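You operate a simulated robot arm through the tools that you are given. There is no shell and no other tool. Be economical: measure what you need, move in short steps, check, and stop when the job is done.

Carry out the task below with a simulated robot arm. There is one attempt and no reset: what you move stays moved.

TASK
Serve the cereal on the orange card into the pink bowl.
Fine: scoop as many times as the card says, put the scoop on the plate, close the jar and set the bowl on the high table.

The check looks at the end state, three seconds after you hand in, the way a careful person would. Anything else that was tipped, shoved, dropped, spilled or broken makes it a failure.

THE ROBOT
A 7-joint arm with a two-finger parallel gripper on a trunk, on a base that drives. Base frame: it is fixed to the floor where the robot stands at the start and does not move with it; the origin is under the middle of the robot, x ahead of it, y to its left, z up; the surface under the hand at the start is at about z = 0.9. Units: m, degrees, N and s.
With the tool pointing down near the work surface it reaches from about 0.48 to 0.92 m from the robot's upright axis, wherever it stands. Its first joint turns from -115.0 to 115.0 degrees. Places, roughly: high table [-1, 0.7, 0.9]. Payload 3.91 kg.
The TCP is the grasp point between the finger pads, 0.03 m short of the fingertips. In the tool frame z runs along the fingers and y along their closing line. The gripper opens to 0.11 m. The fingers are 0.02 m wide and 0.01 m thick; the gripper's body (0.048 by 0.112 m) begins 0.055 m behind the TCP.
Orientation is told as [roll, pitch, yaw] about the base's x, y, z axes, in that order, counted from this pose: with the fingers straight down and closing along the base's y, the tool's x points along the base's -x, its y along +y and its z along -z.

THE INTERFACE
- The arm moves only by the tool servo_tool. Its argument "plan" is a list of rows, each a list of 3 entries, a list of its own where there are three numbers: the turn, a rotation vector about the tool's x, y, z in units of 180 degrees (1.0 is 180 degrees), then the shift along the tool's x, y, z in units of 400 mm (1.0 is 400 mm), then the finger opening in m, from 0 to 0.11. In form: [[[ax, ay, az], [dx, dy, dz], jaw], ...]. A call has 1 to 8 rows; each row is the pose to reach, as a shift and turn from the pose commanded when the call began, along the tool's axes at that moment. A call with a number of a shift or a turn outside -1 to 1 is refused whole. Each row takes 0.2 s and may step no farther than 0.05 m and 8.6 degrees from the row before; otherwise, or with a gripper value out of range, the whole call is refused. A pose out of reach is approached as far as the arm can. The call stops where the force on the tool passes 40 N (or 10 N more than at its start, if that is more) or the arm is blocked; 0.2 s more then pass. Each finger travels about 0.153 m/s and halts on what it meets, pressing with about 33 N; the grip force reading is that of the motor and also rises with nothing between the fingers. The clock runs only during rows and for 0.2 s after the last one: add rows that repeat a pose to give the fingers time. It gives the time, the measured TCP pose, the force on the tool (base axes), the opening and the grip force at its end, in the units of the frame above (readings bear some noise), with the torque about the TCP (base axes, N m) and any sound that the robot's microphone picked up, and new pictures: "show" is both (left out), scene, wrist or none.
- Cameras (640 x 400 px; columns grow to the right, rows downward): "scene" is now at [0.1679, 0.1168, 1.3578]; the picture's right is [-0.96, -0.29, 0.00], its down [-0.11, 0.37, -0.92] and it looks along [0.27, -0.88, -0.38] (base axes); focal length 214 px, centre (320, 200). "wrist" rides on the gripper at [0.072, 0.017, -0.103] in the tool frame; the picture's right is [-0.23, 0.97, 0.00], its down [-0.76, -0.18, -0.62] and it looks along [-0.61, -0.14, 0.78] (tool axes); focal length 222 px, centre (320, 200). There is no depth. A picture from a camera that has moved, and an enlarged one, comes with that camera's place and axes in the base frame and with its lens.
- lift_body(by): slides the trunk up (or, below 0, down) by that many m; the arm and the scene camera ride with it, the base frame stays. It gives what a move gives, with no picture.
- steer(legs): drives the robot by 1 to 6 legs, each [ahead, left, turn to the left] in m, m and degrees, along the robot's own axes; the way and the turn of a leg run together, so that a leg with both is an arc; at most 1.5 m and 180 degrees a leg. The arm and the cameras ride along, it lands a little off, and it stops where it bumps. It gives what a move gives, and a new picture of the scene camera.
- aim_head(pan, tilt): turns the head with the scene camera to pan (to the left, within 80 degrees either way) and tilt (down, from -29 to 69), counted from straight ahead of the robot. It gives what a move gives, and a new picture of the scene camera.
- inspect(camera, box): a new picture of the part [left, top, right, bottom] of that camera's present view, enlarged. The clock stands still meanwhile.
- close_job(): hands the job in; it is judged then, once.

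Go step by step. Nothing tells you exact positions but the pictures and the camera data: compare them with the known pose of the tool, close in by small moves and look again before you grip or let go. The budget is 120 turns and 260 pictures, counting those below and the enlarged ones. Unless the task says otherwise, let go and move clear before handing in, and close with one line.

The tools are called after ">>>" as a command line: name --argument value ..., lists and objects as JSON in quotes. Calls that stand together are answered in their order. servo_tool: Moves the arm, as the interface text tells. Its arguments: {"type":"object","properties":{"plan":{"type":"array","items":{"type":"array"}},"show":{"type":"string","enum":["both","scene","wrist","none"]}},"required":["plan"]} The other tools are called the same way: lift_body (by) slides the trunk up or down; steer (legs) drives the base; aim_head (pan, tilt) turns the head that bears the scene camera; inspect (camera, box) takes an enlarged picture of a part of a camera's view; close_job () hands the job in.

At the start:

```text
time_s: 0.0
eef_pos: [0.3405, 0.2343, 1.3486]
ee_rot: [0.0, -0.1, 0.0]
ft_force: [0.1, 0.9, -0.1]
wrist_torque: [-0.02, -0.03, 0.0]
width: 0.1103
gripper_force: 0.1
trunk travel left (down, up): [-0.675, 0.315]
robot x, y, heading: [0.0017, -0.0009, 0.1]
head pan, tilt: [-73.3, 22.6]
```

scene: 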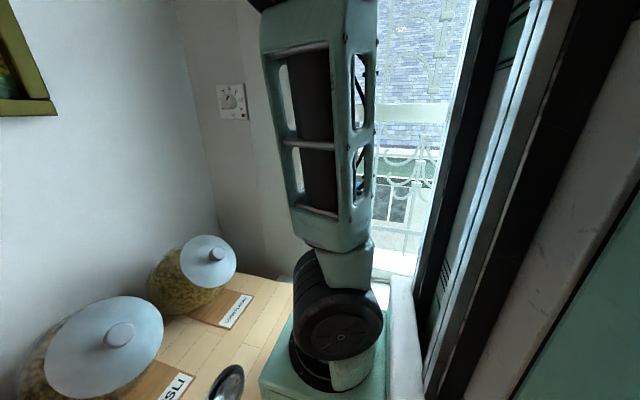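
wrist: 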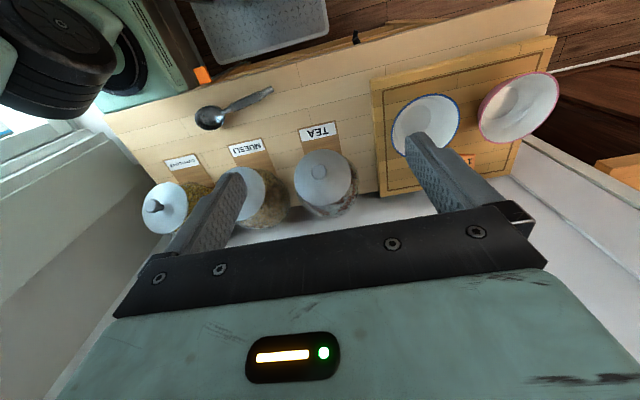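

I see a counter with jars (cornflakes, muesli, tea), a scoop, a tray with bowls. I'll look ahead with the head to find the card.

>>> aim_head --pan 0 --tilt 45

>>> inspect --camera "wrist" --box '[360, 40, 580, 200]'

>>> inspect --camera "wrist" --box '[120, 50, 380, 240]'

```text
time_s: 1.4
eef_pos: [0.3407, 0.2347, 1.3488]
ee_rot: [-0.1, 0.0, 0.0]
ft_force: [-0.7, -0.3, -0.6]
wrist_torque: [0.01, 0.03, 0.0]
width: 0.1099
gripper_force: 0.0
trunk travel left (down, up): [-0.675, 0.315]
robot x, y, heading: [0.0009, 0.0015, -0.1]
head pan, tilt: [0.0, 45.0]
camera scene: at [0.2225, 0.2055, 1.3234], right [0.0, -1.0, 0.0], down [-0.71, 0.0, -0.71], along [0.71, 0.0, -0.71], focal length 214 px, centre (320, 200)
```

scene: 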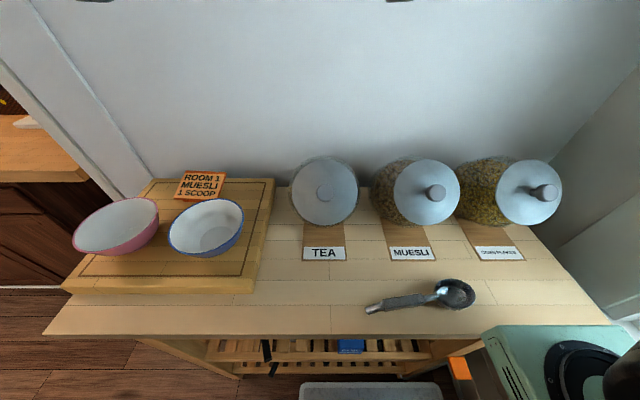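

```text
2.50 times, centred on (470, 120) of wrist
camera zoom: at [0.2683, 0.2505, 1.4535], right [0.23, 0.97, 0.0], down [0.76, -0.18, 0.62], along [0.61, -0.14, -0.78], focal length 555 px, centre (-55, 400)
```

zoom: 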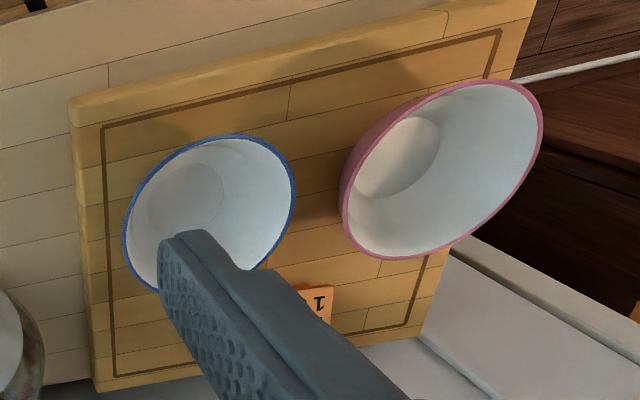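

```text
2.11 times, centred on (250, 145) of wrist
camera zoom: at [0.2683, 0.2505, 1.4535], right [0.23, 0.97, 0.0], down [0.76, -0.18, 0.62], along [0.61, -0.14, -0.78], focal length 468 px, centre (467, 316)
```

zoom: 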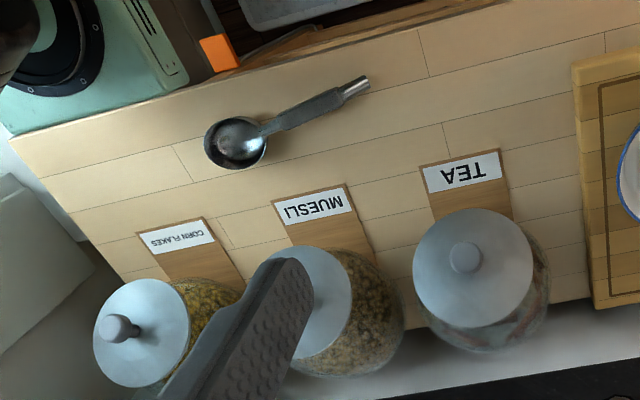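

The card reads "ROOM 1 / MUESLI / 1 SCOOP". I'll verify with zooms and look for the plate.

>>> inspect --camera "scene" --box '[60, 150, 280, 290]'

>>> inspect --camera "scene" --box '[280, 140, 580, 330]'

>>> aim_head --pan 75 --tilt 25

>>> aim_head --pan -50 --tilt 50

```text
2.86 times, centred on (170, 220) of scene
camera zoom: at [0.2225, 0.2055, 1.3234], right [0.0, -1.0, 0.0], down [-0.71, 0.0, -0.71], along [0.71, 0.0, -0.71], focal length 613 px, centre (749, 143)
```

zoom: 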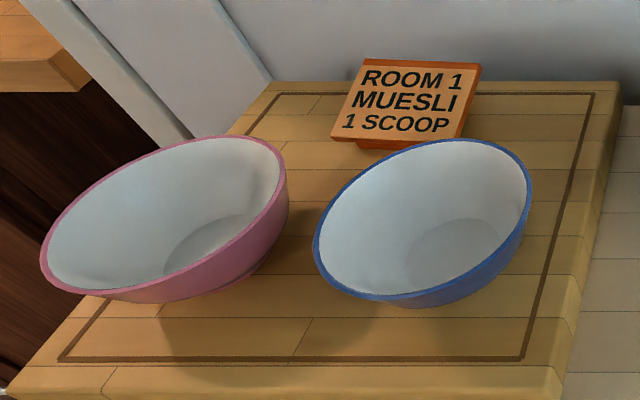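

```text
2.11 times, centred on (430, 235) of scene
camera zoom: at [0.2225, 0.2055, 1.3234], right [0.0, -1.0, 0.0], down [-0.71, 0.0, -0.71], along [0.71, 0.0, -0.71], focal length 452 px, centre (88, 126)
```

zoom: 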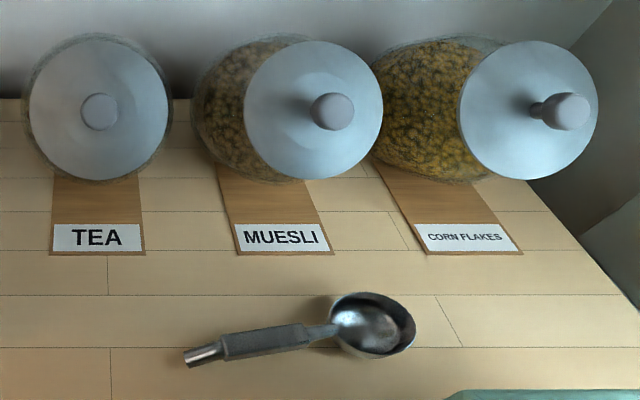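

```text
time_s: 2.9
eef_pos: [0.3398, 0.2336, 1.3495]
ee_rot: [0.0, 0.1, 0.0]
ft_force: [0.6, -0.4, -0.8]
wrist_torque: [0.02, 0.01, 0.02]
width: 0.1099
gripper_force: 0.0
trunk travel left (down, up): [-0.675, 0.315]
robot x, y, heading: [0.0012, -0.0011, -0.0]
head pan, tilt: [75.0, 25.0]
camera scene: at [0.165, 0.2946, 1.3539], right [0.97, -0.26, 0.0], down [-0.11, -0.41, -0.91], along [0.24, 0.88, -0.42], focal length 214 px, centre (320, 200)
```

scene: 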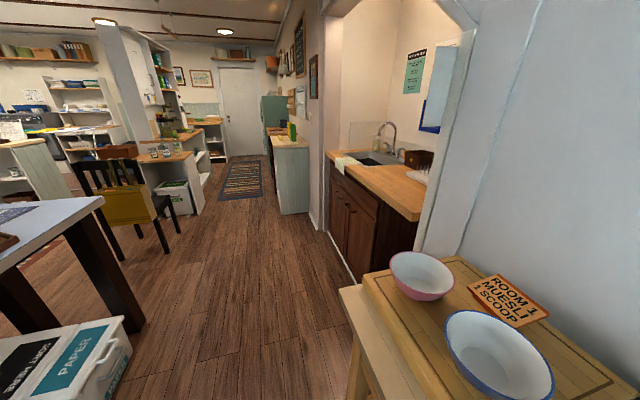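

```text
time_s: 5.0
eef_pos: [0.3397, 0.2338, 1.3496]
ee_rot: [0.1, 0.0, 0.0]
ft_force: [0.6, -0.4, -0.2]
wrist_torque: [0.02, -0.01, 0.02]
width: 0.1097
gripper_force: 0.1
trunk travel left (down, up): [-0.675, 0.315]
robot x, y, heading: [-0.0041, 0.0009, -0.2]
head pan, tilt: [-50.0, 50.0]
camera scene: at [0.1907, 0.1466, 1.3165], right [-0.77, -0.64, 0.0], down [-0.49, 0.59, -0.64], along [0.41, -0.49, -0.77], focal length 214 px, centre (320, 200)
```

scene: 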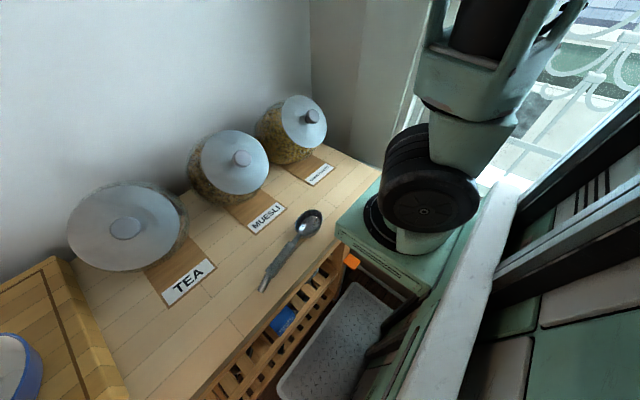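

The card says muesli, 1 scoop. I still need to find the plate; I'll look around further.

>>> aim_head --pan 80 --tilt 45

>>> aim_head --pan -80 --tilt 40

>>> aim_head --pan 0 --tilt 69

```text
time_s: 7.1
eef_pos: [0.34, 0.2345, 1.3494]
ee_rot: [0.0, 0.0, 0.0]
ft_force: [0.6, -0.5, 1.0]
wrist_torque: [0.01, 0.0, 0.0]
width: 0.1098
gripper_force: 0.1
trunk travel left (down, up): [-0.675, 0.315]
robot x, y, heading: [0.0015, 0.0003, 0.0]
head pan, tilt: [80.0, 45.0]
camera scene: at [0.1553, 0.2857, 1.3234], right [0.98, -0.17, 0.0], down [-0.12, -0.7, -0.71], along [0.12, 0.7, -0.71], focal length 214 px, centre (320, 200)
```

scene: 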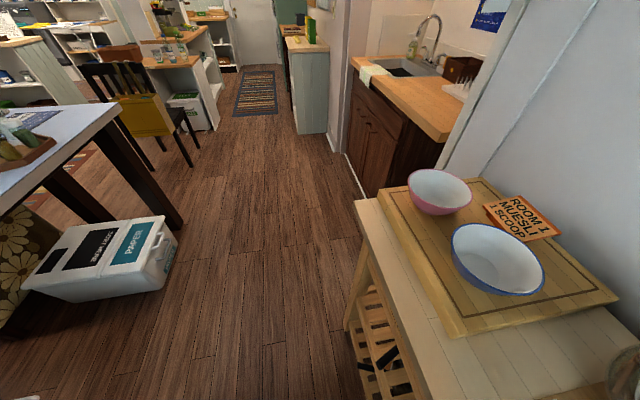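

```text
time_s: 9.5
eef_pos: [0.3399, 0.2346, 1.3491]
ee_rot: [0.0, 0.0, 0.1]
ft_force: [-0.4, 0.4, -0.1]
wrist_torque: [-0.01, 0.0, -0.01]
width: 0.1102
gripper_force: 0.1
trunk travel left (down, up): [-0.675, 0.315]
robot x, y, heading: [0.0017, -0.0023, -0.2]
head pan, tilt: [-80.0, 40.0]
camera scene: at [0.1559, 0.1219, 1.3306], right [-0.98, -0.17, 0.0], down [-0.11, 0.63, -0.77], along [0.13, -0.75, -0.64], focal length 214 px, centre (320, 200)
```

scene: 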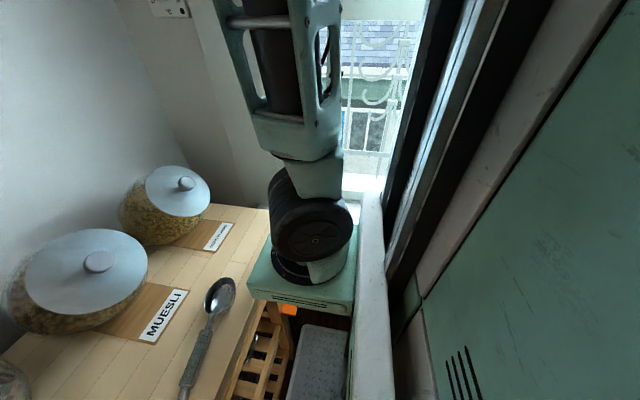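

```text
time_s: 11.1
eef_pos: [0.3403, 0.2335, 1.3493]
ee_rot: [-0.1, -0.1, 0.0]
ft_force: [0.4, 0.7, -0.4]
wrist_torque: [0.05, 0.01, 0.02]
width: 0.1101
gripper_force: 0.0
trunk travel left (down, up): [-0.675, 0.315]
robot x, y, heading: [-0.0024, 0.0006, 0.0]
head pan, tilt: [0.0, 68.8]
camera scene: at [0.1971, 0.2055, 1.2945], right [0.0, -1.0, 0.0], down [-0.93, 0.0, -0.36], along [0.36, 0.0, -0.93], focal length 214 px, centre (320, 200)
```

scene: 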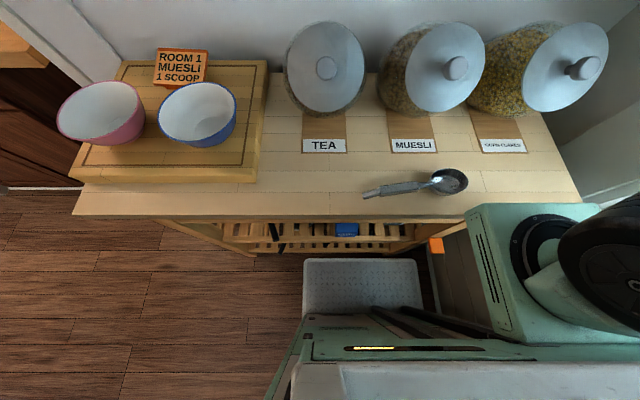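

No plate visible here; I'll back off a little and turn left to look behind.

>>> aim_head --pan 60 --tilt 25

>>> steer --legs '[[-0.2, 0.1, 0], [0, 0, 60]]'

```text
time_s: 12.4
eef_pos: [0.3393, 0.2346, 1.3493]
ee_rot: [0.0, 0.0, 0.0]
ft_force: [-0.2, -0.7, -0.6]
wrist_torque: [0.0, 0.01, 0.03]
width: 0.1101
gripper_force: 0.0
trunk travel left (down, up): [-0.675, 0.315]
robot x, y, heading: [0.0014, -0.0023, -0.0]
head pan, tilt: [60.0, 25.0]
camera scene: at [0.1873, 0.2853, 1.3539], right [0.87, -0.5, 0.0], down [-0.21, -0.37, -0.91], along [0.45, 0.78, -0.42], focal length 214 px, centre (320, 200)
```

scene: 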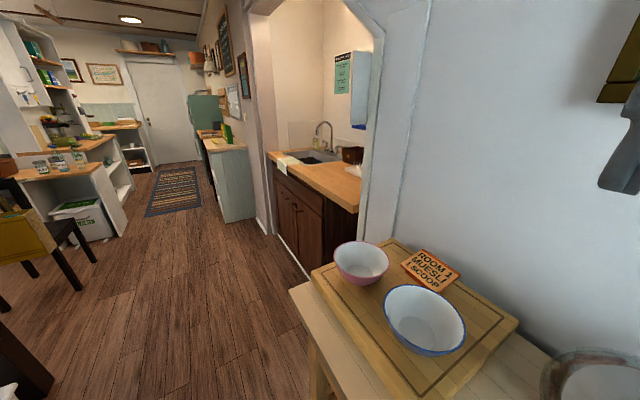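

```text
time_s: 16.7
eef_pos: [-0.2302, 0.5113, 1.3487]
ee_rot: [0.1, -0.1, 59.4]
ft_force: [0.4, -0.1, -0.1]
wrist_torque: [-0.01, 0.03, 0.04]
width: 0.1098
gripper_force: 0.0
trunk travel left (down, up): [-0.675, 0.315]
robot x, y, heading: [-0.203, 0.1003, 59.2]
head pan, tilt: [60.0, 25.0]
camera scene: at [-0.3524, 0.4066, 1.354], right [0.87, 0.49, 0.0], down [0.21, -0.37, -0.91], along [-0.44, 0.79, -0.42], focal length 214 px, centre (320, 200)
```

scene: 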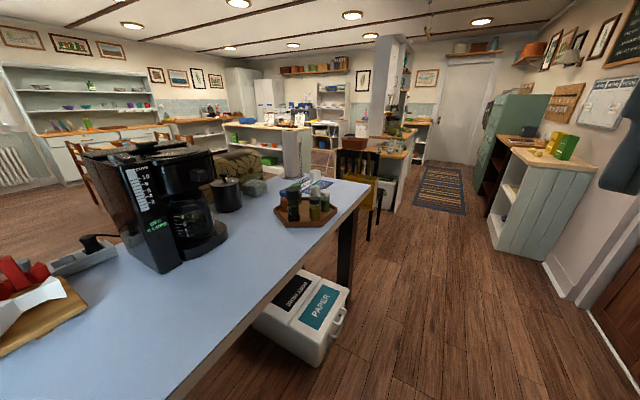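

This is the high table with a coffee machine; I'll look over the rest of it.

>>> aim_head --pan 80 --tilt 45

>>> steer --legs '[[0, 0, 60]]'

```text
time_s: 17.5
eef_pos: [-0.231, 0.5106, 1.3476]
ee_rot: [0.0, 0.0, 59.5]
ft_force: [-0.1, 0.0, -0.1]
wrist_torque: [0.05, -0.02, -0.01]
width: 0.1104
gripper_force: 0.1
trunk travel left (down, up): [-0.675, 0.315]
robot x, y, heading: [-0.2045, 0.0978, 59.5]
head pan, tilt: [80.0, 45.0]
camera scene: at [-0.3689, 0.3793, 1.3234], right [0.65, 0.76, 0.0], down [0.54, -0.46, -0.71], along [-0.54, 0.46, -0.71], focal length 214 px, centre (320, 200)
```

scene: 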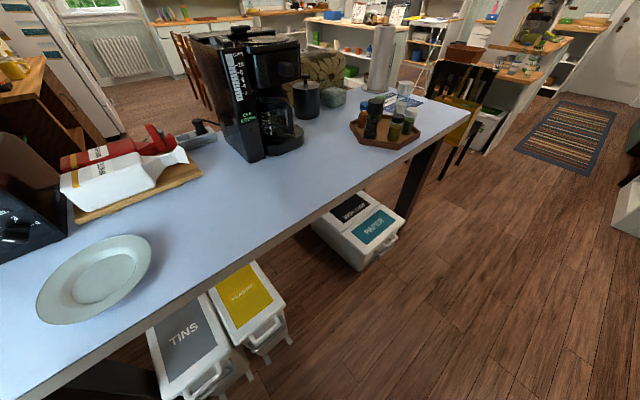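

```text
time_s: 20.5
eef_pos: [-0.569, 0.2881, 1.3485]
ee_rot: [0.0, 0.0, 118.2]
ft_force: [0.2, -0.4, -0.1]
wrist_torque: [0.0, -0.01, 0.03]
width: 0.1098
gripper_force: 0.0
trunk travel left (down, up): [-0.675, 0.315]
robot x, y, heading: [-0.2018, 0.1, 118.1]
head pan, tilt: [80.0, 45.0]
camera scene: at [-0.5281, 0.1025, 1.3234], right [-0.31, 0.95, 0.0], down [0.67, 0.22, -0.71], along [-0.67, -0.22, -0.71], focal length 214 px, centre (320, 200)
```

scene: 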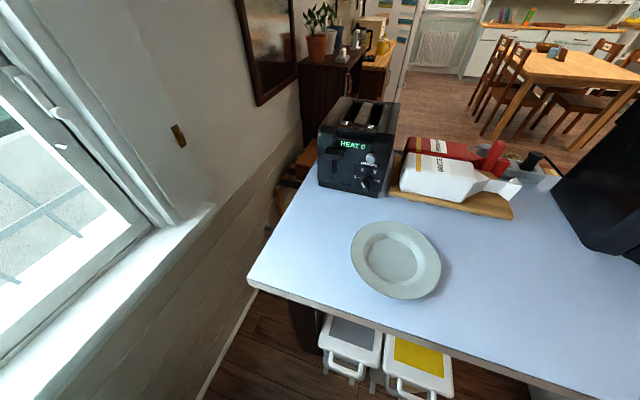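

Plate found at about (-0.80, 0.18) on the high table. Heading back to the counter to work on the jar.

>>> aim_head --pan -30 --tilt 45

>>> steer --legs '[[0, 0, -118], [0.2, -0.1, 0]]'

```text
time_s: 22.4
eef_pos: [-0.5685, 0.2892, 1.3484]
ee_rot: [-0.1, -0.1, 118.2]
ft_force: [0.0, -0.3, 1.2]
wrist_torque: [-0.01, 0.0, -0.02]
width: 0.1099
gripper_force: 0.0
trunk travel left (down, up): [-0.675, 0.315]
robot x, y, heading: [-0.1993, 0.1001, 118.1]
head pan, tilt: [-30.0, 45.0]
camera scene: at [-0.4484, 0.2092, 1.3234], right [1.0, -0.03, 0.0], down [-0.02, -0.71, -0.71], along [0.02, 0.71, -0.71], focal length 214 px, centre (320, 200)
```

scene: 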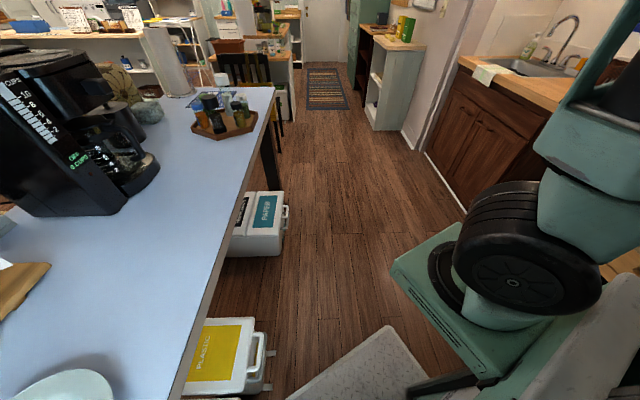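

```text
time_s: 29.0
eef_pos: [0.3362, 0.2375, 1.3487]
ee_rot: [0.1, -0.1, 0.8]
ft_force: [0.5, -0.7, -0.3]
wrist_torque: [0.0, 0.01, -0.01]
width: 0.1098
gripper_force: 0.0
trunk travel left (down, up): [-0.675, 0.315]
robot x, y, heading: [0.0001, -0.0015, 0.7]
head pan, tilt: [-30.0, 45.0]
camera scene: at [0.2088, 0.1676, 1.3234], right [-0.49, -0.87, 0.0], down [-0.62, 0.35, -0.71], along [0.62, -0.35, -0.71], focal length 214 px, centre (320, 200)
```

scene: 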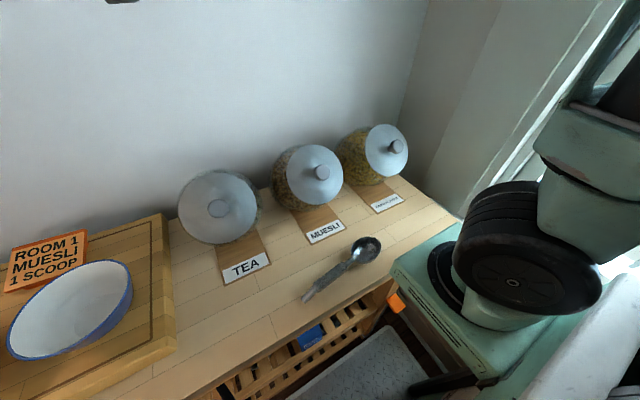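

I'll move the hand nearer the muesli jar for a wrist-camera view to triangulate the lid.

>>> servo_tool --plan '[[[0, 0, 0], [0, -0.1, 0.06], 0.11], [[0, 0, 0], [0, -0.2, 0.12], 0.11], [[0, 0, 0], [0, -0.3, 0.18], 0.11], [[0, 0, 0], [0, -0.4, 0.24], 0.11], [[0, 0, 0], [0, -0.5, 0.3], 0.11], [[0, 0, 0], [0, -0.575, 0.345], 0.11]]' --show "both"

```text
time_s: 30.4
eef_pos: [0.3696, 0.0937, 1.2257]
ee_rot: [-0.1, -0.1, 0.7]
ft_force: [-0.7, -0.4, 0.0]
wrist_torque: [0.0, -0.03, -0.04]
width: 0.1098
gripper_force: 0.1
out of reach, approached as far as the arm can: row 4, 5, 6
trunk travel left (down, up): [-0.675, 0.315]
robot x, y, heading: [-0.002, -0.0017, 0.6]
head pan, tilt: [-30.0, 45.0]
camera scene: at [0.2086, 0.1677, 1.3234], right [-0.49, -0.87, 0.0], down [-0.62, 0.35, -0.71], along [0.62, -0.35, -0.71], focal length 214 px, centre (320, 200)
camera wrist: at [0.2969, 0.1088, 1.3297], right [0.21, 0.98, 0.0], down [0.76, -0.17, 0.62], along [0.61, -0.13, -0.78], focal length 222 px, centre (320, 200)
```

scene: 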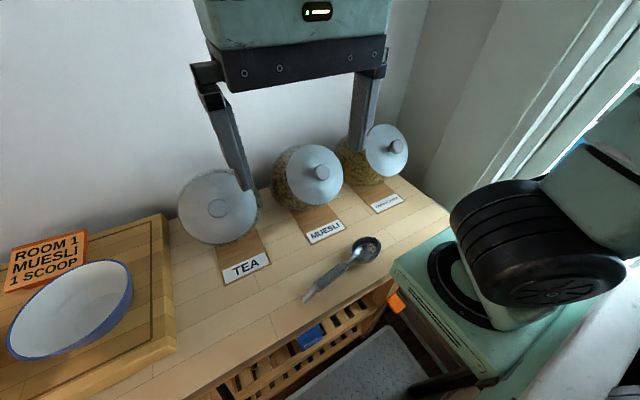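
wrist: 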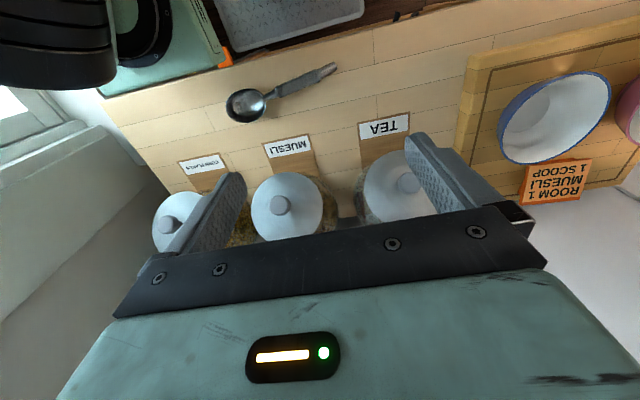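

Muesli lid is centered about (0.51, 0.01, 1.06), tilted ~45° toward me, with a knob. I'll zoom on the jar and scoop for detail.

>>> inspect --camera "wrist" --box '[150, 60, 410, 245]'

>>> inspect --camera "scene" --box '[240, 120, 420, 310]'

```text
2.16 times, centred on (280, 152) of wrist
camera zoom: at [0.2969, 0.1088, 1.3297], right [0.21, 0.98, 0.0], down [0.76, -0.17, 0.62], along [0.61, -0.13, -0.78], focal length 480 px, centre (406, 303)
```

zoom: 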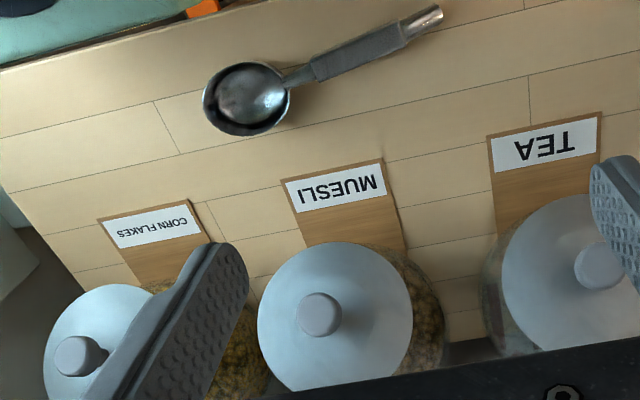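

```text
2.11 times, centred on (330, 215) of scene
camera zoom: at [0.2086, 0.1677, 1.3234], right [-0.49, -0.87, 0.0], down [-0.62, 0.35, -0.71], along [0.62, -0.35, -0.71], focal length 452 px, centre (299, 168)
```

zoom: 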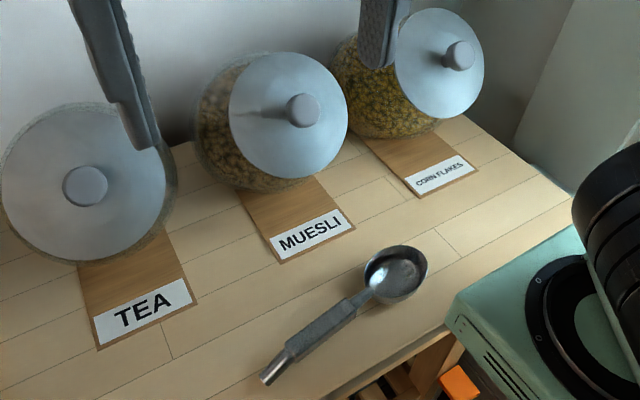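

Backing the robot to about (-0.2, 0.2) so tilted poses are in reach.

>>> steer --legs '[[-0.2, 0.2, -0.6]]'

>>> aim_head --pan -20 --tilt 40

```text
time_s: 32.4
eef_pos: [0.1661, 0.2894, 1.2269]
ee_rot: [0.0, -0.1, 0.2]
ft_force: [0.0, 0.3, 0.8]
wrist_torque: [0.01, 0.01, 0.0]
width: 0.1101
gripper_force: 0.0
trunk travel left (down, up): [-0.675, 0.315]
robot x, y, heading: [-0.2009, 0.1987, 0.3]
head pan, tilt: [-30.0, 45.0]
camera scene: at [0.0059, 0.3662, 1.3234], right [-0.5, -0.87, 0.0], down [-0.61, 0.35, -0.71], along [0.61, -0.35, -0.71], focal length 214 px, centre (320, 200)
```

scene: 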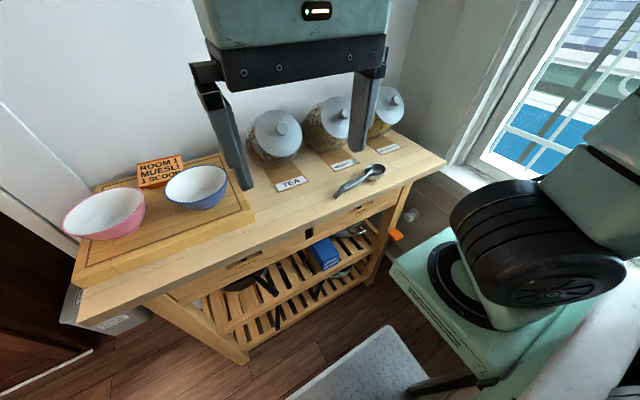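

```text
time_s: 33.1
eef_pos: [0.1647, 0.2907, 1.2254]
ee_rot: [0.1, -0.1, 0.2]
ft_force: [-0.2, 0.4, -0.2]
wrist_torque: [0.0, 0.0, 0.03]
width: 0.1101
gripper_force: 0.1
trunk travel left (down, up): [-0.675, 0.315]
robot x, y, heading: [-0.2063, 0.1995, 0.2]
head pan, tilt: [-20.0, 40.0]
camera scene: at [0.0153, 0.3778, 1.3306], right [-0.34, -0.94, 0.0], down [-0.6, 0.22, -0.77], along [0.72, -0.26, -0.64], focal length 214 px, centre (320, 200)
```

scene: 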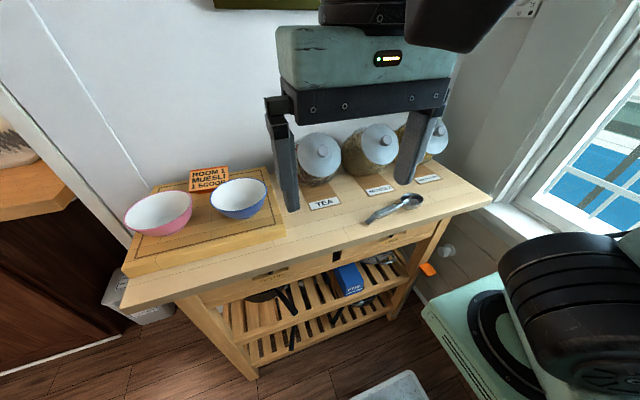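

>>> servo_tool --plan '[[[0, -0.03125, 0], [-0.081, -0.0875, 0.026], 0.08], [[0, -0.0625, 0], [-0.162, -0.175, 0.052], 0.08], [[0, -0.09375, 0], [-0.243, -0.2625, 0.078], 0.08], [[0, -0.125, 0], [-0.324, -0.35, 0.104], 0.08], [[0, -0.15625, 0], [-0.405, -0.4375, 0.13], 0.08], [[0, -0.1875, 0], [-0.486, -0.525, 0.156], 0.08], [[0, -0.21875, 0], [-0.567, -0.6125, 0.182], 0.08], [[0, -0.25, 0], [-0.6475, -0.7, 0.2075], 0.08]]'

```text
time_s: 34.9
eef_pos: [0.426, 0.0132, 1.1442]
ee_rot: [-0.1, -45.2, 0.4]
ft_force: [0.0, -0.4, -0.1]
wrist_torque: [-0.03, -0.01, 0.02]
width: 0.0799
gripper_force: 0.0
out of reach, approached as far as the arm can: row 1, 2, 3, 4, 5
trunk travel left (down, up): [-0.675, 0.315]
robot x, y, heading: [-0.207, 0.199, 0.1]
head pan, tilt: [-20.0, 40.0]
camera scene: at [0.0155, 0.378, 1.3306], right [-0.34, -0.94, 0.0], down [-0.6, 0.22, -0.77], along [0.72, -0.26, -0.64], focal length 214 px, centre (320, 200)
camera wrist: at [0.3018, 0.0291, 1.1664], right [0.16, 0.97, 0.16], down [0.1, -0.18, 0.98], along [0.98, -0.14, -0.12], focal length 222 px, centre (320, 200)
```

scene: 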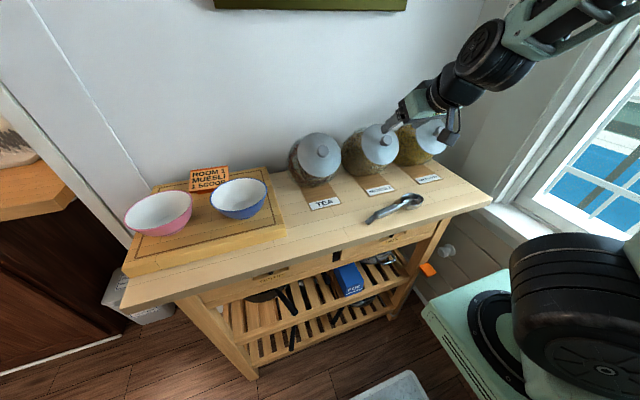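
wrist: 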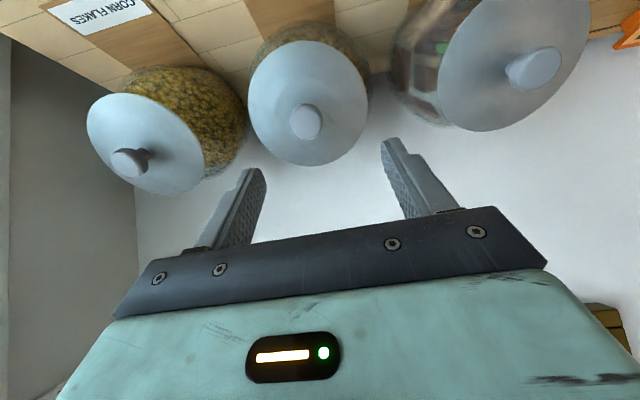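

>>> inspect --camera "wrist" --box '[220, 10, 460, 240]'

>>> inspect --camera "scene" --box '[280, 90, 470, 240]'

```text
1.74 times, centred on (340, 125) of wrist
camera zoom: at [0.3018, 0.0291, 1.1664], right [0.16, 0.97, 0.16], down [0.1, -0.18, 0.98], along [0.98, -0.14, -0.12], focal length 386 px, centre (285, 330)
```

zoom: 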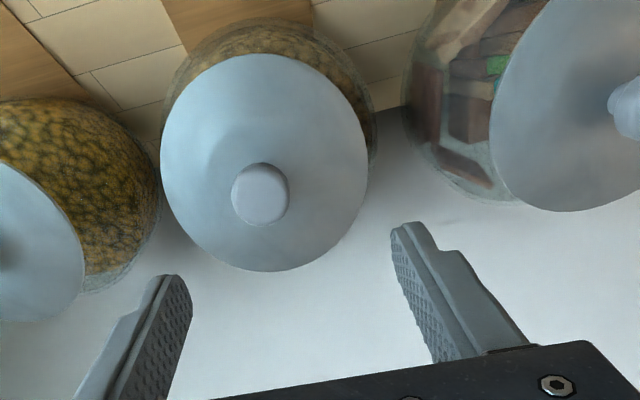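

```text
2.67 times, centred on (375, 165) of scene
camera zoom: at [0.0155, 0.378, 1.3306], right [-0.34, -0.94, 0.0], down [-0.6, 0.22, -0.77], along [0.72, -0.26, -0.64], focal length 572 px, centre (173, 293)
```

zoom: 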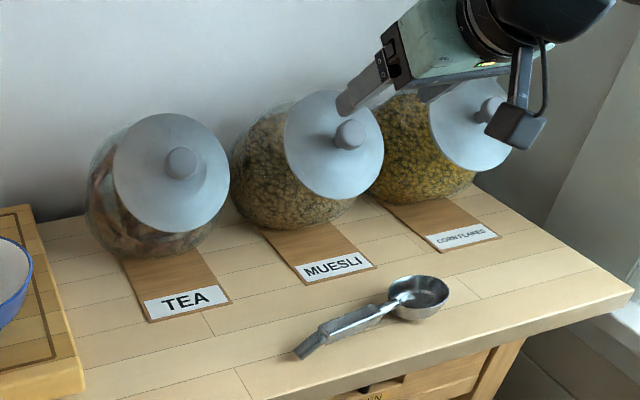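

Knob tip triangulated at (0.497, 0.002, 1.067). Approaching along the lid's axis, then a check before gripping.

>>> servo_tool --plan '[[[0, 0, 0], [0.0133, -0.0275, 0.06], 0.08], [[0, 0, 0], [0.0133, -0.0275, 0.13], 0.08], [[0, 0, 0], [0.0133, -0.0275, 0.16], 0.08]]'

```text
time_s: 35.7
eef_pos: [0.4668, 0.0008, 1.0958]
ee_rot: [0.0, -45.1, 0.2]
ft_force: [0.5, 0.1, -0.7]
wrist_torque: [0.02, -0.03, 0.03]
width: 0.0799
gripper_force: 0.2
trunk travel left (down, up): [-0.675, 0.315]
robot x, y, heading: [-0.2072, 0.1974, 0.1]
head pan, tilt: [-20.0, 40.0]
camera scene: at [0.0154, 0.378, 1.3306], right [-0.34, -0.94, 0.0], down [-0.6, 0.22, -0.77], along [0.72, -0.26, -0.64], focal length 214 px, centre (320, 200)
camera wrist: at [0.343, 0.0167, 1.1177], right [0.16, 0.97, 0.16], down [0.1, -0.18, 0.98], along [0.98, -0.14, -0.12], focal length 222 px, centre (320, 200)
```

scene: 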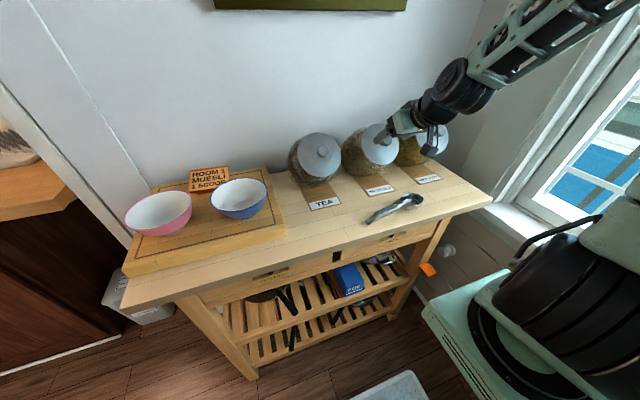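
wrist: 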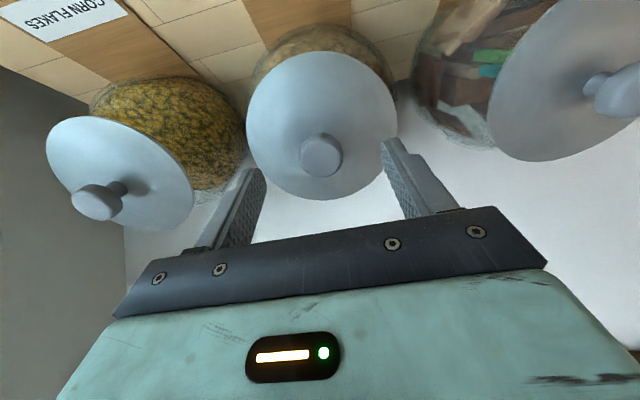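

Alignment confirmed; going in and closing on the knob.

>>> servo_tool --plan '[[[0, 0, 0], [0, 0, 0.04], 0.08], [[0, 0, 0], [0, 0, 0.07], 0.08], [[0, 0, 0], [0, 0, 0.07], 0.05], [[0, 0, 0], [0, 0, 0.07], 0.02], [[0, 0, 0], [0, 0, 0.07], 0.02], [[0, 0, 0], [0, 0, 0.07], 0.02]]'

```text
time_s: 37.1
eef_pos: [0.4861, -0.0003, 1.0758]
ee_rot: [0.0, -45.1, 0.2]
ft_force: [1.8, -0.7, -0.5]
wrist_torque: [-0.05, -0.03, -0.06]
width: 0.0306
gripper_force: 33.1
trunk travel left (down, up): [-0.675, 0.315]
robot x, y, heading: [-0.2063, 0.1993, 0.3]
head pan, tilt: [-20.0, 40.0]
camera scene: at [0.0155, 0.3778, 1.3306], right [-0.34, -0.94, 0.0], down [-0.6, 0.22, -0.77], along [0.72, -0.26, -0.64], focal length 214 px, centre (320, 200)
camera wrist: at [0.3613, 0.017, 1.0986], right [0.16, 0.97, 0.16], down [0.1, -0.18, 0.98], along [0.98, -0.14, -0.12], focal length 222 px, centre (320, 200)
```

scene: 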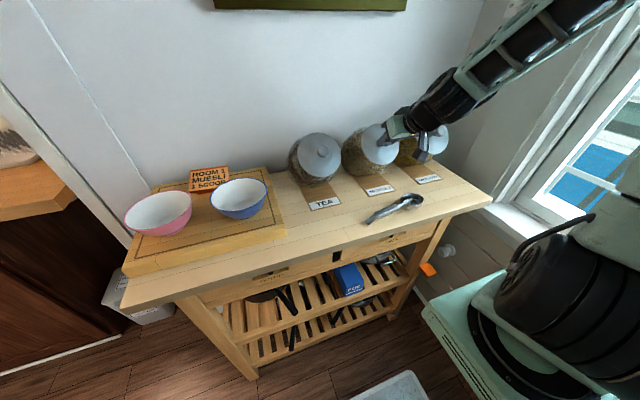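
wrist: 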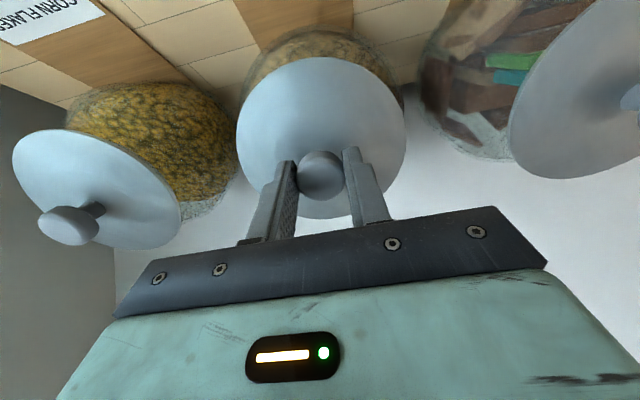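

Knob gripped. Pulling the lid off along its axis.

>>> servo_tool --plan '[[[0, 0, 0], [0, 0, -0.02], 0.02], [[0, 0, 0], [0, 0, -0.05], 0.02], [[0, 0, 0], [0, 0, -0.1], 0.02], [[0, 0, 0], [0, 0, -0.17], 0.02], [[0, 0, 0], [0, 0, -0.25], 0.02]]'

```text
time_s: 38.3
eef_pos: [0.4204, 0.0221, 1.1433]
ee_rot: [0.1, -45.0, 3.1]
ft_force: [-1.0, -9.3, -0.9]
wrist_torque: [0.41, -0.04, 0.44]
width: 0.0307
gripper_force: 32.9
trunk travel left (down, up): [-0.675, 0.315]
robot x, y, heading: [-0.2029, 0.2027, -0.0]
head pan, tilt: [-20.0, 40.0]
camera scene: at [0.0157, 0.378, 1.3306], right [-0.34, -0.94, 0.0], down [-0.6, 0.22, -0.77], along [0.72, -0.26, -0.64], focal length 214 px, centre (320, 200)
camera wrist: at [0.2963, 0.0314, 1.1669], right [0.11, 0.98, 0.16], down [0.11, -0.17, 0.98], along [0.99, -0.09, -0.13], focal length 222 px, centre (320, 200)
```

scene: 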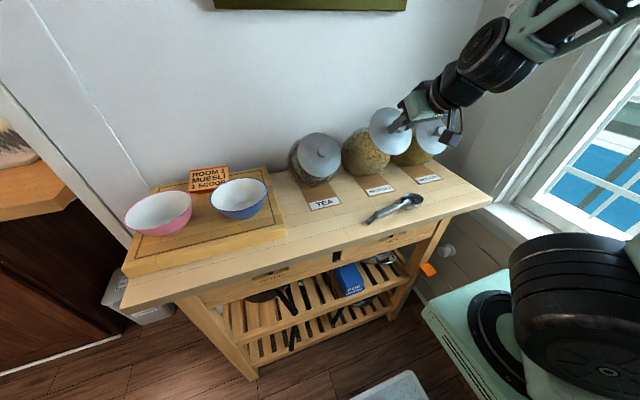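
wrist: 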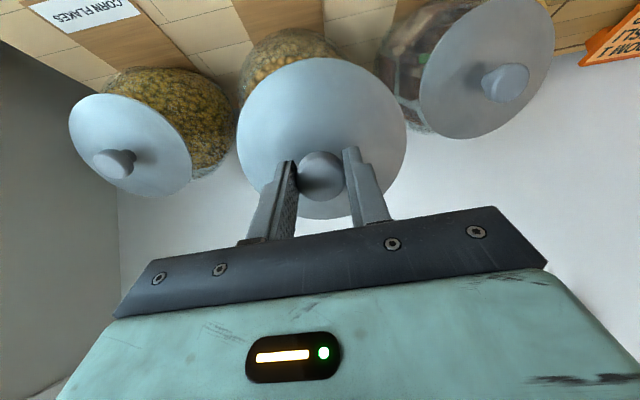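

There's an unexpected sideways force; I'll hold briefly and re-read.

>>> servo_tool --plan '[[[0, 0, 0], [0, 0, 0], 0.02], [[0, 0, 0], [0, 0, 0], 0.02]]'

>>> inspect --camera "scene" --box '[320, 50, 520, 220]'

```text
time_s: 38.9
eef_pos: [0.4172, 0.0009, 1.1447]
ee_rot: [0.0, -45.0, 0.2]
ft_force: [1.0, -0.3, -0.7]
wrist_torque: [-0.03, -0.01, -0.02]
width: 0.031
gripper_force: 33.1
trunk travel left (down, up): [-0.675, 0.315]
robot x, y, heading: [-0.204, 0.2013, 0.1]
head pan, tilt: [-20.0, 40.0]
camera scene: at [0.0154, 0.3779, 1.3306], right [-0.34, -0.94, 0.0], down [-0.6, 0.22, -0.77], along [0.72, -0.26, -0.64], focal length 214 px, centre (320, 200)
camera wrist: at [0.2934, 0.0171, 1.1671], right [0.16, 0.97, 0.16], down [0.1, -0.18, 0.98], along [0.98, -0.14, -0.12], focal length 222 px, centre (320, 200)
```

scene: 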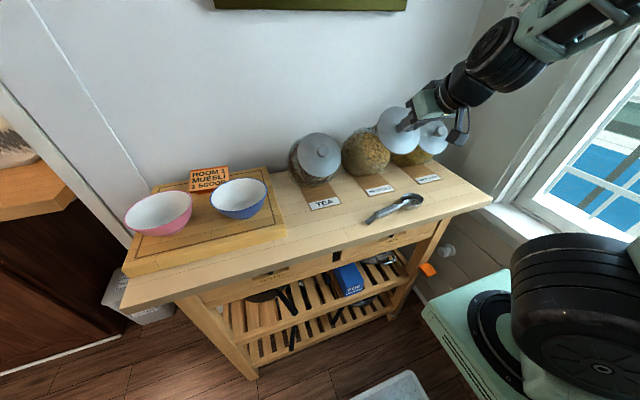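
wrist: 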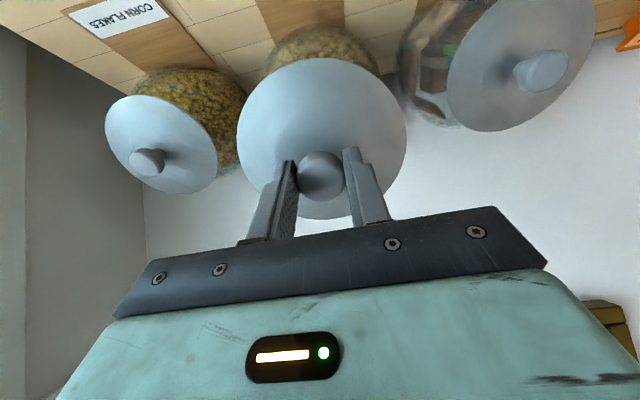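

```text
2.35 times, centred on (420, 135) of scene
camera zoom: at [0.0154, 0.3779, 1.3306], right [-0.34, -0.94, 0.0], down [-0.6, 0.22, -0.77], along [0.72, -0.26, -0.64], focal length 505 px, centre (85, 353)
```

zoom: 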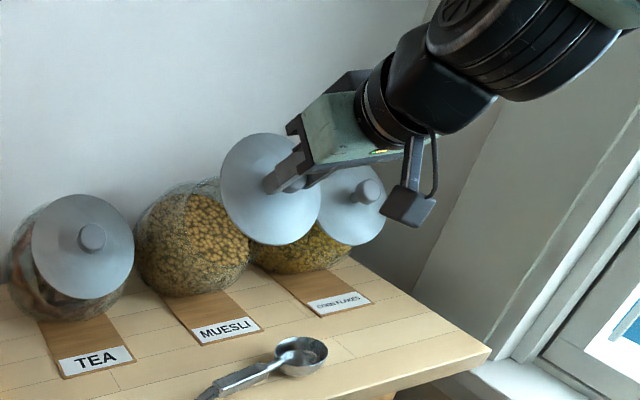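

It settled—just transient sway. The jar is open; moving the lid left and level over the free counter patch at about (0.385, 0.215).

>>> servo_tool --plan '[[[0, 0, 0], [0, 0, -0.1], 0.02], [[0, 0.03, 0], [0.005, 0.09, -0.1], 0.02], [[0, 0.07, 0], [0.01, 0.18, -0.1], 0.02], [[0, 0.115, 0], [0.015, 0.27, -0.095], 0.02], [[0, 0.16, 0], [0.02, 0.36, -0.09], 0.02], [[0, 0.205, 0], [0.025, 0.45, -0.085], 0.02], [[0, 0.25, 0], [0.03, 0.535, -0.083], 0.02], [[0, 0.25, 0], [0.03, 0.535, -0.083], 0.02]]'

```text
time_s: 40.7
eef_pos: [0.3828, 0.2147, 1.1584]
ee_rot: [0.0, 0.1, 0.2]
ft_force: [-0.5, -0.3, -0.5]
wrist_torque: [0.02, 0.0, -0.03]
width: 0.0308
gripper_force: 33.1
trunk travel left (down, up): [-0.675, 0.315]
robot x, y, heading: [-0.2073, 0.2002, 0.1]
head pan, tilt: [-20.0, 40.0]
camera scene: at [0.0153, 0.3778, 1.3306], right [-0.34, -0.94, 0.0], down [-0.6, 0.22, -0.77], along [0.72, -0.26, -0.64], focal length 214 px, centre (320, 200)
camera wrist: at [0.312, 0.231, 1.2623], right [0.22, 0.97, 0.0], down [0.76, -0.17, 0.62], along [0.61, -0.14, -0.78], focal length 222 px, centre (320, 200)
```

scene: 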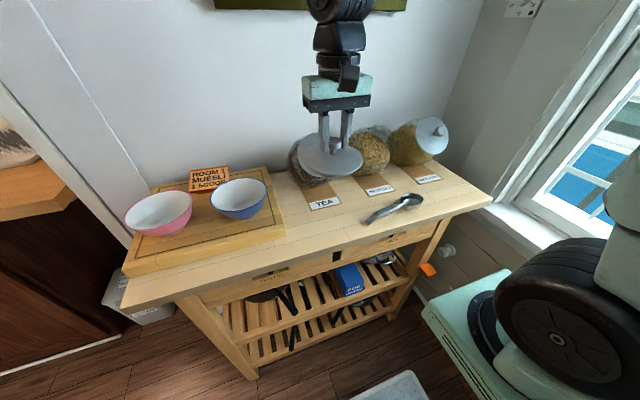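
wrist: 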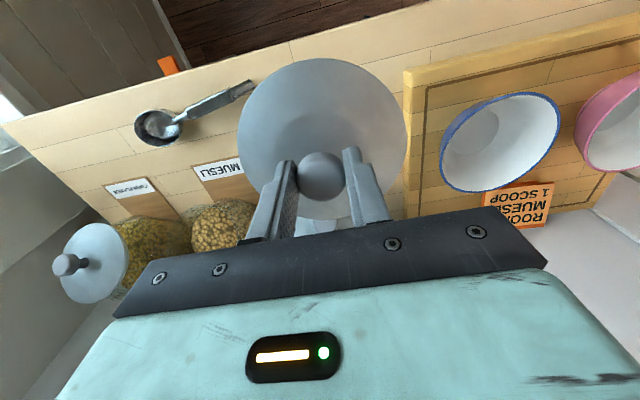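

Lid clears the tray and scoop. Lowering toward the counter.

>>> servo_tool --plan '[[[0, 0, 0], [-0.0125, 0, 0.1], 0.02], [[0, 0, 0], [-0.0125, 0, 0.2], 0.02], [[0, 0, 0], [-0.0125, 0, 0.3], 0.02], [[0, 0, 0], [-0.0125, 0, 0.4], 0.02], [[0, 0, 0], [-0.0125, 0, 0.43], 0.02]]'

```text
time_s: 41.9
eef_pos: [0.3873, 0.2141, 0.989]
ee_rot: [0.0, -0.1, 0.2]
ft_force: [-0.2, 0.0, 0.3]
wrist_torque: [0.03, 0.0, 0.02]
width: 0.0309
gripper_force: 32.4
trunk travel left (down, up): [-0.675, 0.315]
robot x, y, heading: [-0.2017, 0.201, 0.2]
head pan, tilt: [-20.0, 40.0]
camera scene: at [0.0152, 0.3778, 1.3307], right [-0.34, -0.94, 0.0], down [-0.6, 0.22, -0.77], along [0.72, -0.26, -0.64], focal length 214 px, centre (320, 200)
camera wrist: at [0.3151, 0.2299, 1.0927], right [0.22, 0.97, 0.0], down [0.76, -0.17, 0.62], along [0.61, -0.14, -0.78], focal length 222 px, centre (320, 200)
```

scene: 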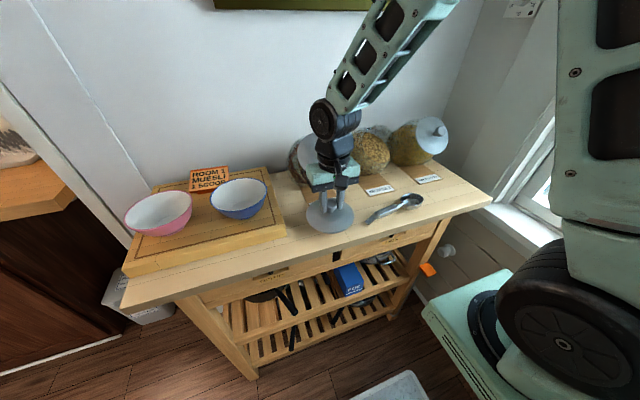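
wrist: 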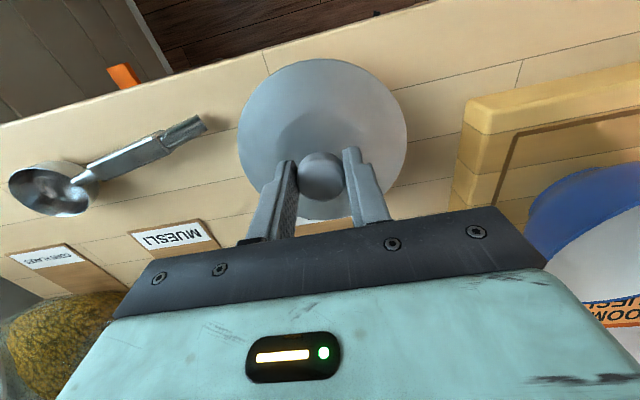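

>>> servo_tool --plan '[[[0, 0, 0], [0, 0, 0.02], 0.02], [[0, 0, 0], [0, 0, 0.035], 0.02], [[0, 0, 0], [0, 0, 0.05], 0.02]]' --show "wrist"

```text
time_s: 42.7
eef_pos: [0.3888, 0.2148, 0.9679]
ee_rot: [0.0, 0.0, 0.3]
ft_force: [0.1, 0.1, -1.1]
wrist_torque: [0.02, 0.0, 0.04]
width: 0.0309
gripper_force: 33.2
trunk travel left (down, up): [-0.675, 0.315]
robot x, y, heading: [-0.2056, 0.2009, 0.1]
head pan, tilt: [-20.0, 40.0]
camera wrist: at [0.3165, 0.2304, 1.0725], right [0.22, 0.97, 0.0], down [0.76, -0.17, 0.62], along [0.61, -0.14, -0.78], focal length 222 px, centre (320, 200)
```

wrist: 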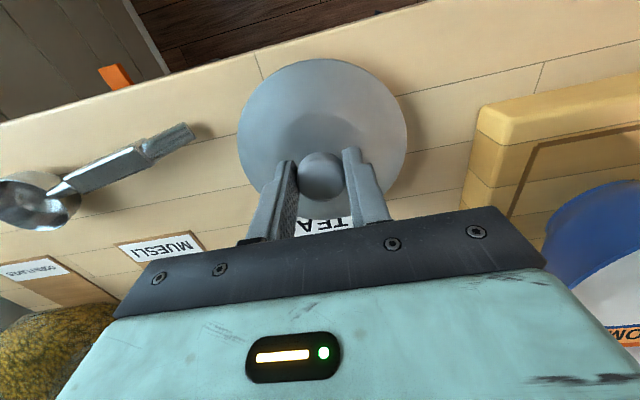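

>>> servo_tool --plan '[[[0, 0, 0], [0, 0, 0.01], 0.02], [[0, 0, 0], [0, 0, 0.02], 0.02], [[0, 0, 0], [0, 0, 0.03], 0.02], [[0, 0, 0], [0, 0, 0.04], 0.02]]' --show "none"

```text
time_s: 43.6
eef_pos: [0.3901, 0.2127, 0.958]
ee_rot: [0.1, -0.5, 0.1]
ft_force: [-6.7, -1.2, 20.3]
wrist_torque: [-0.28, 0.54, -0.05]
width: 0.0307
gripper_force: 33.1
trunk travel left (down, up): [-0.675, 0.315]
robot x, y, heading: [-0.2105, 0.2008, 0.2]
head pan, tilt: [-20.0, 40.0]
stopped in row 4: the force on the tool passed its limit at 46 N (the readings are from after the stop); the commanded pose is now the measured one
```

Contact made. Releasing and retreating upward.

>>> servo_tool --plan '[[[0, 0, 0], [0, 0, -0.003], 0.02], [[0, 0, 0], [0, 0, -0.004], 0.06], [[0, 0, 0], [0, 0, -0.004], 0.08], [[0, 0, 0], [0, 0, -0.06], 0.08], [[0, 0, 0], [0, 0, -0.16], 0.08], [[0, 0, 0], [0, 0, -0.26], 0.08], [[0, 0, 0], [0, 0, -0.36], 0.08]]'

```text
time_s: 45.2
eef_pos: [0.3886, 0.2131, 1.1033]
ee_rot: [0.1, -0.3, 0.2]
ft_force: [0.2, 1.6, -0.9]
wrist_torque: [-0.01, 0.0, 0.01]
width: 0.08
gripper_force: 0.0
trunk travel left (down, up): [-0.675, 0.315]
robot x, y, heading: [-0.2025, 0.2004, 0.1]
head pan, tilt: [-20.0, 40.0]
camera scene: at [0.0158, 0.3779, 1.3305], right [-0.34, -0.94, 0.0], down [-0.61, 0.22, -0.77], along [0.72, -0.26, -0.64], focal length 214 px, centre (320, 200)
camera wrist: at [0.3175, 0.2302, 1.2067], right [0.22, 0.97, 0.0], down [0.76, -0.18, 0.63], along [0.61, -0.14, -0.78], focal length 222 px, centre (320, 200)
```

scene: 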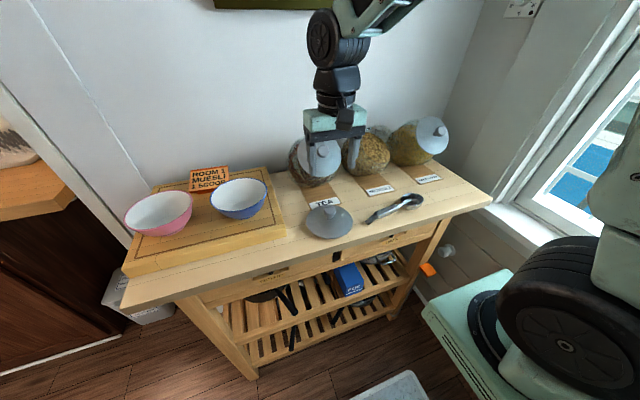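
wrist: 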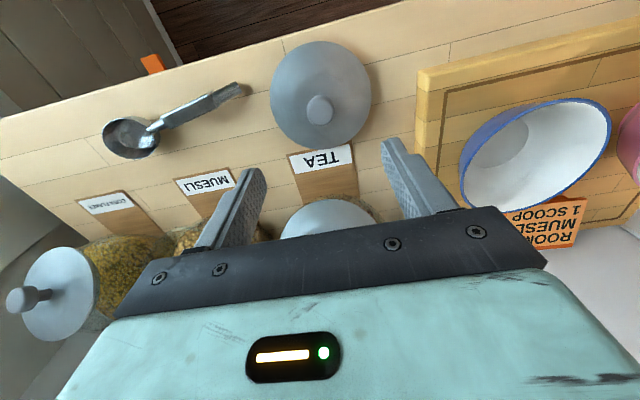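

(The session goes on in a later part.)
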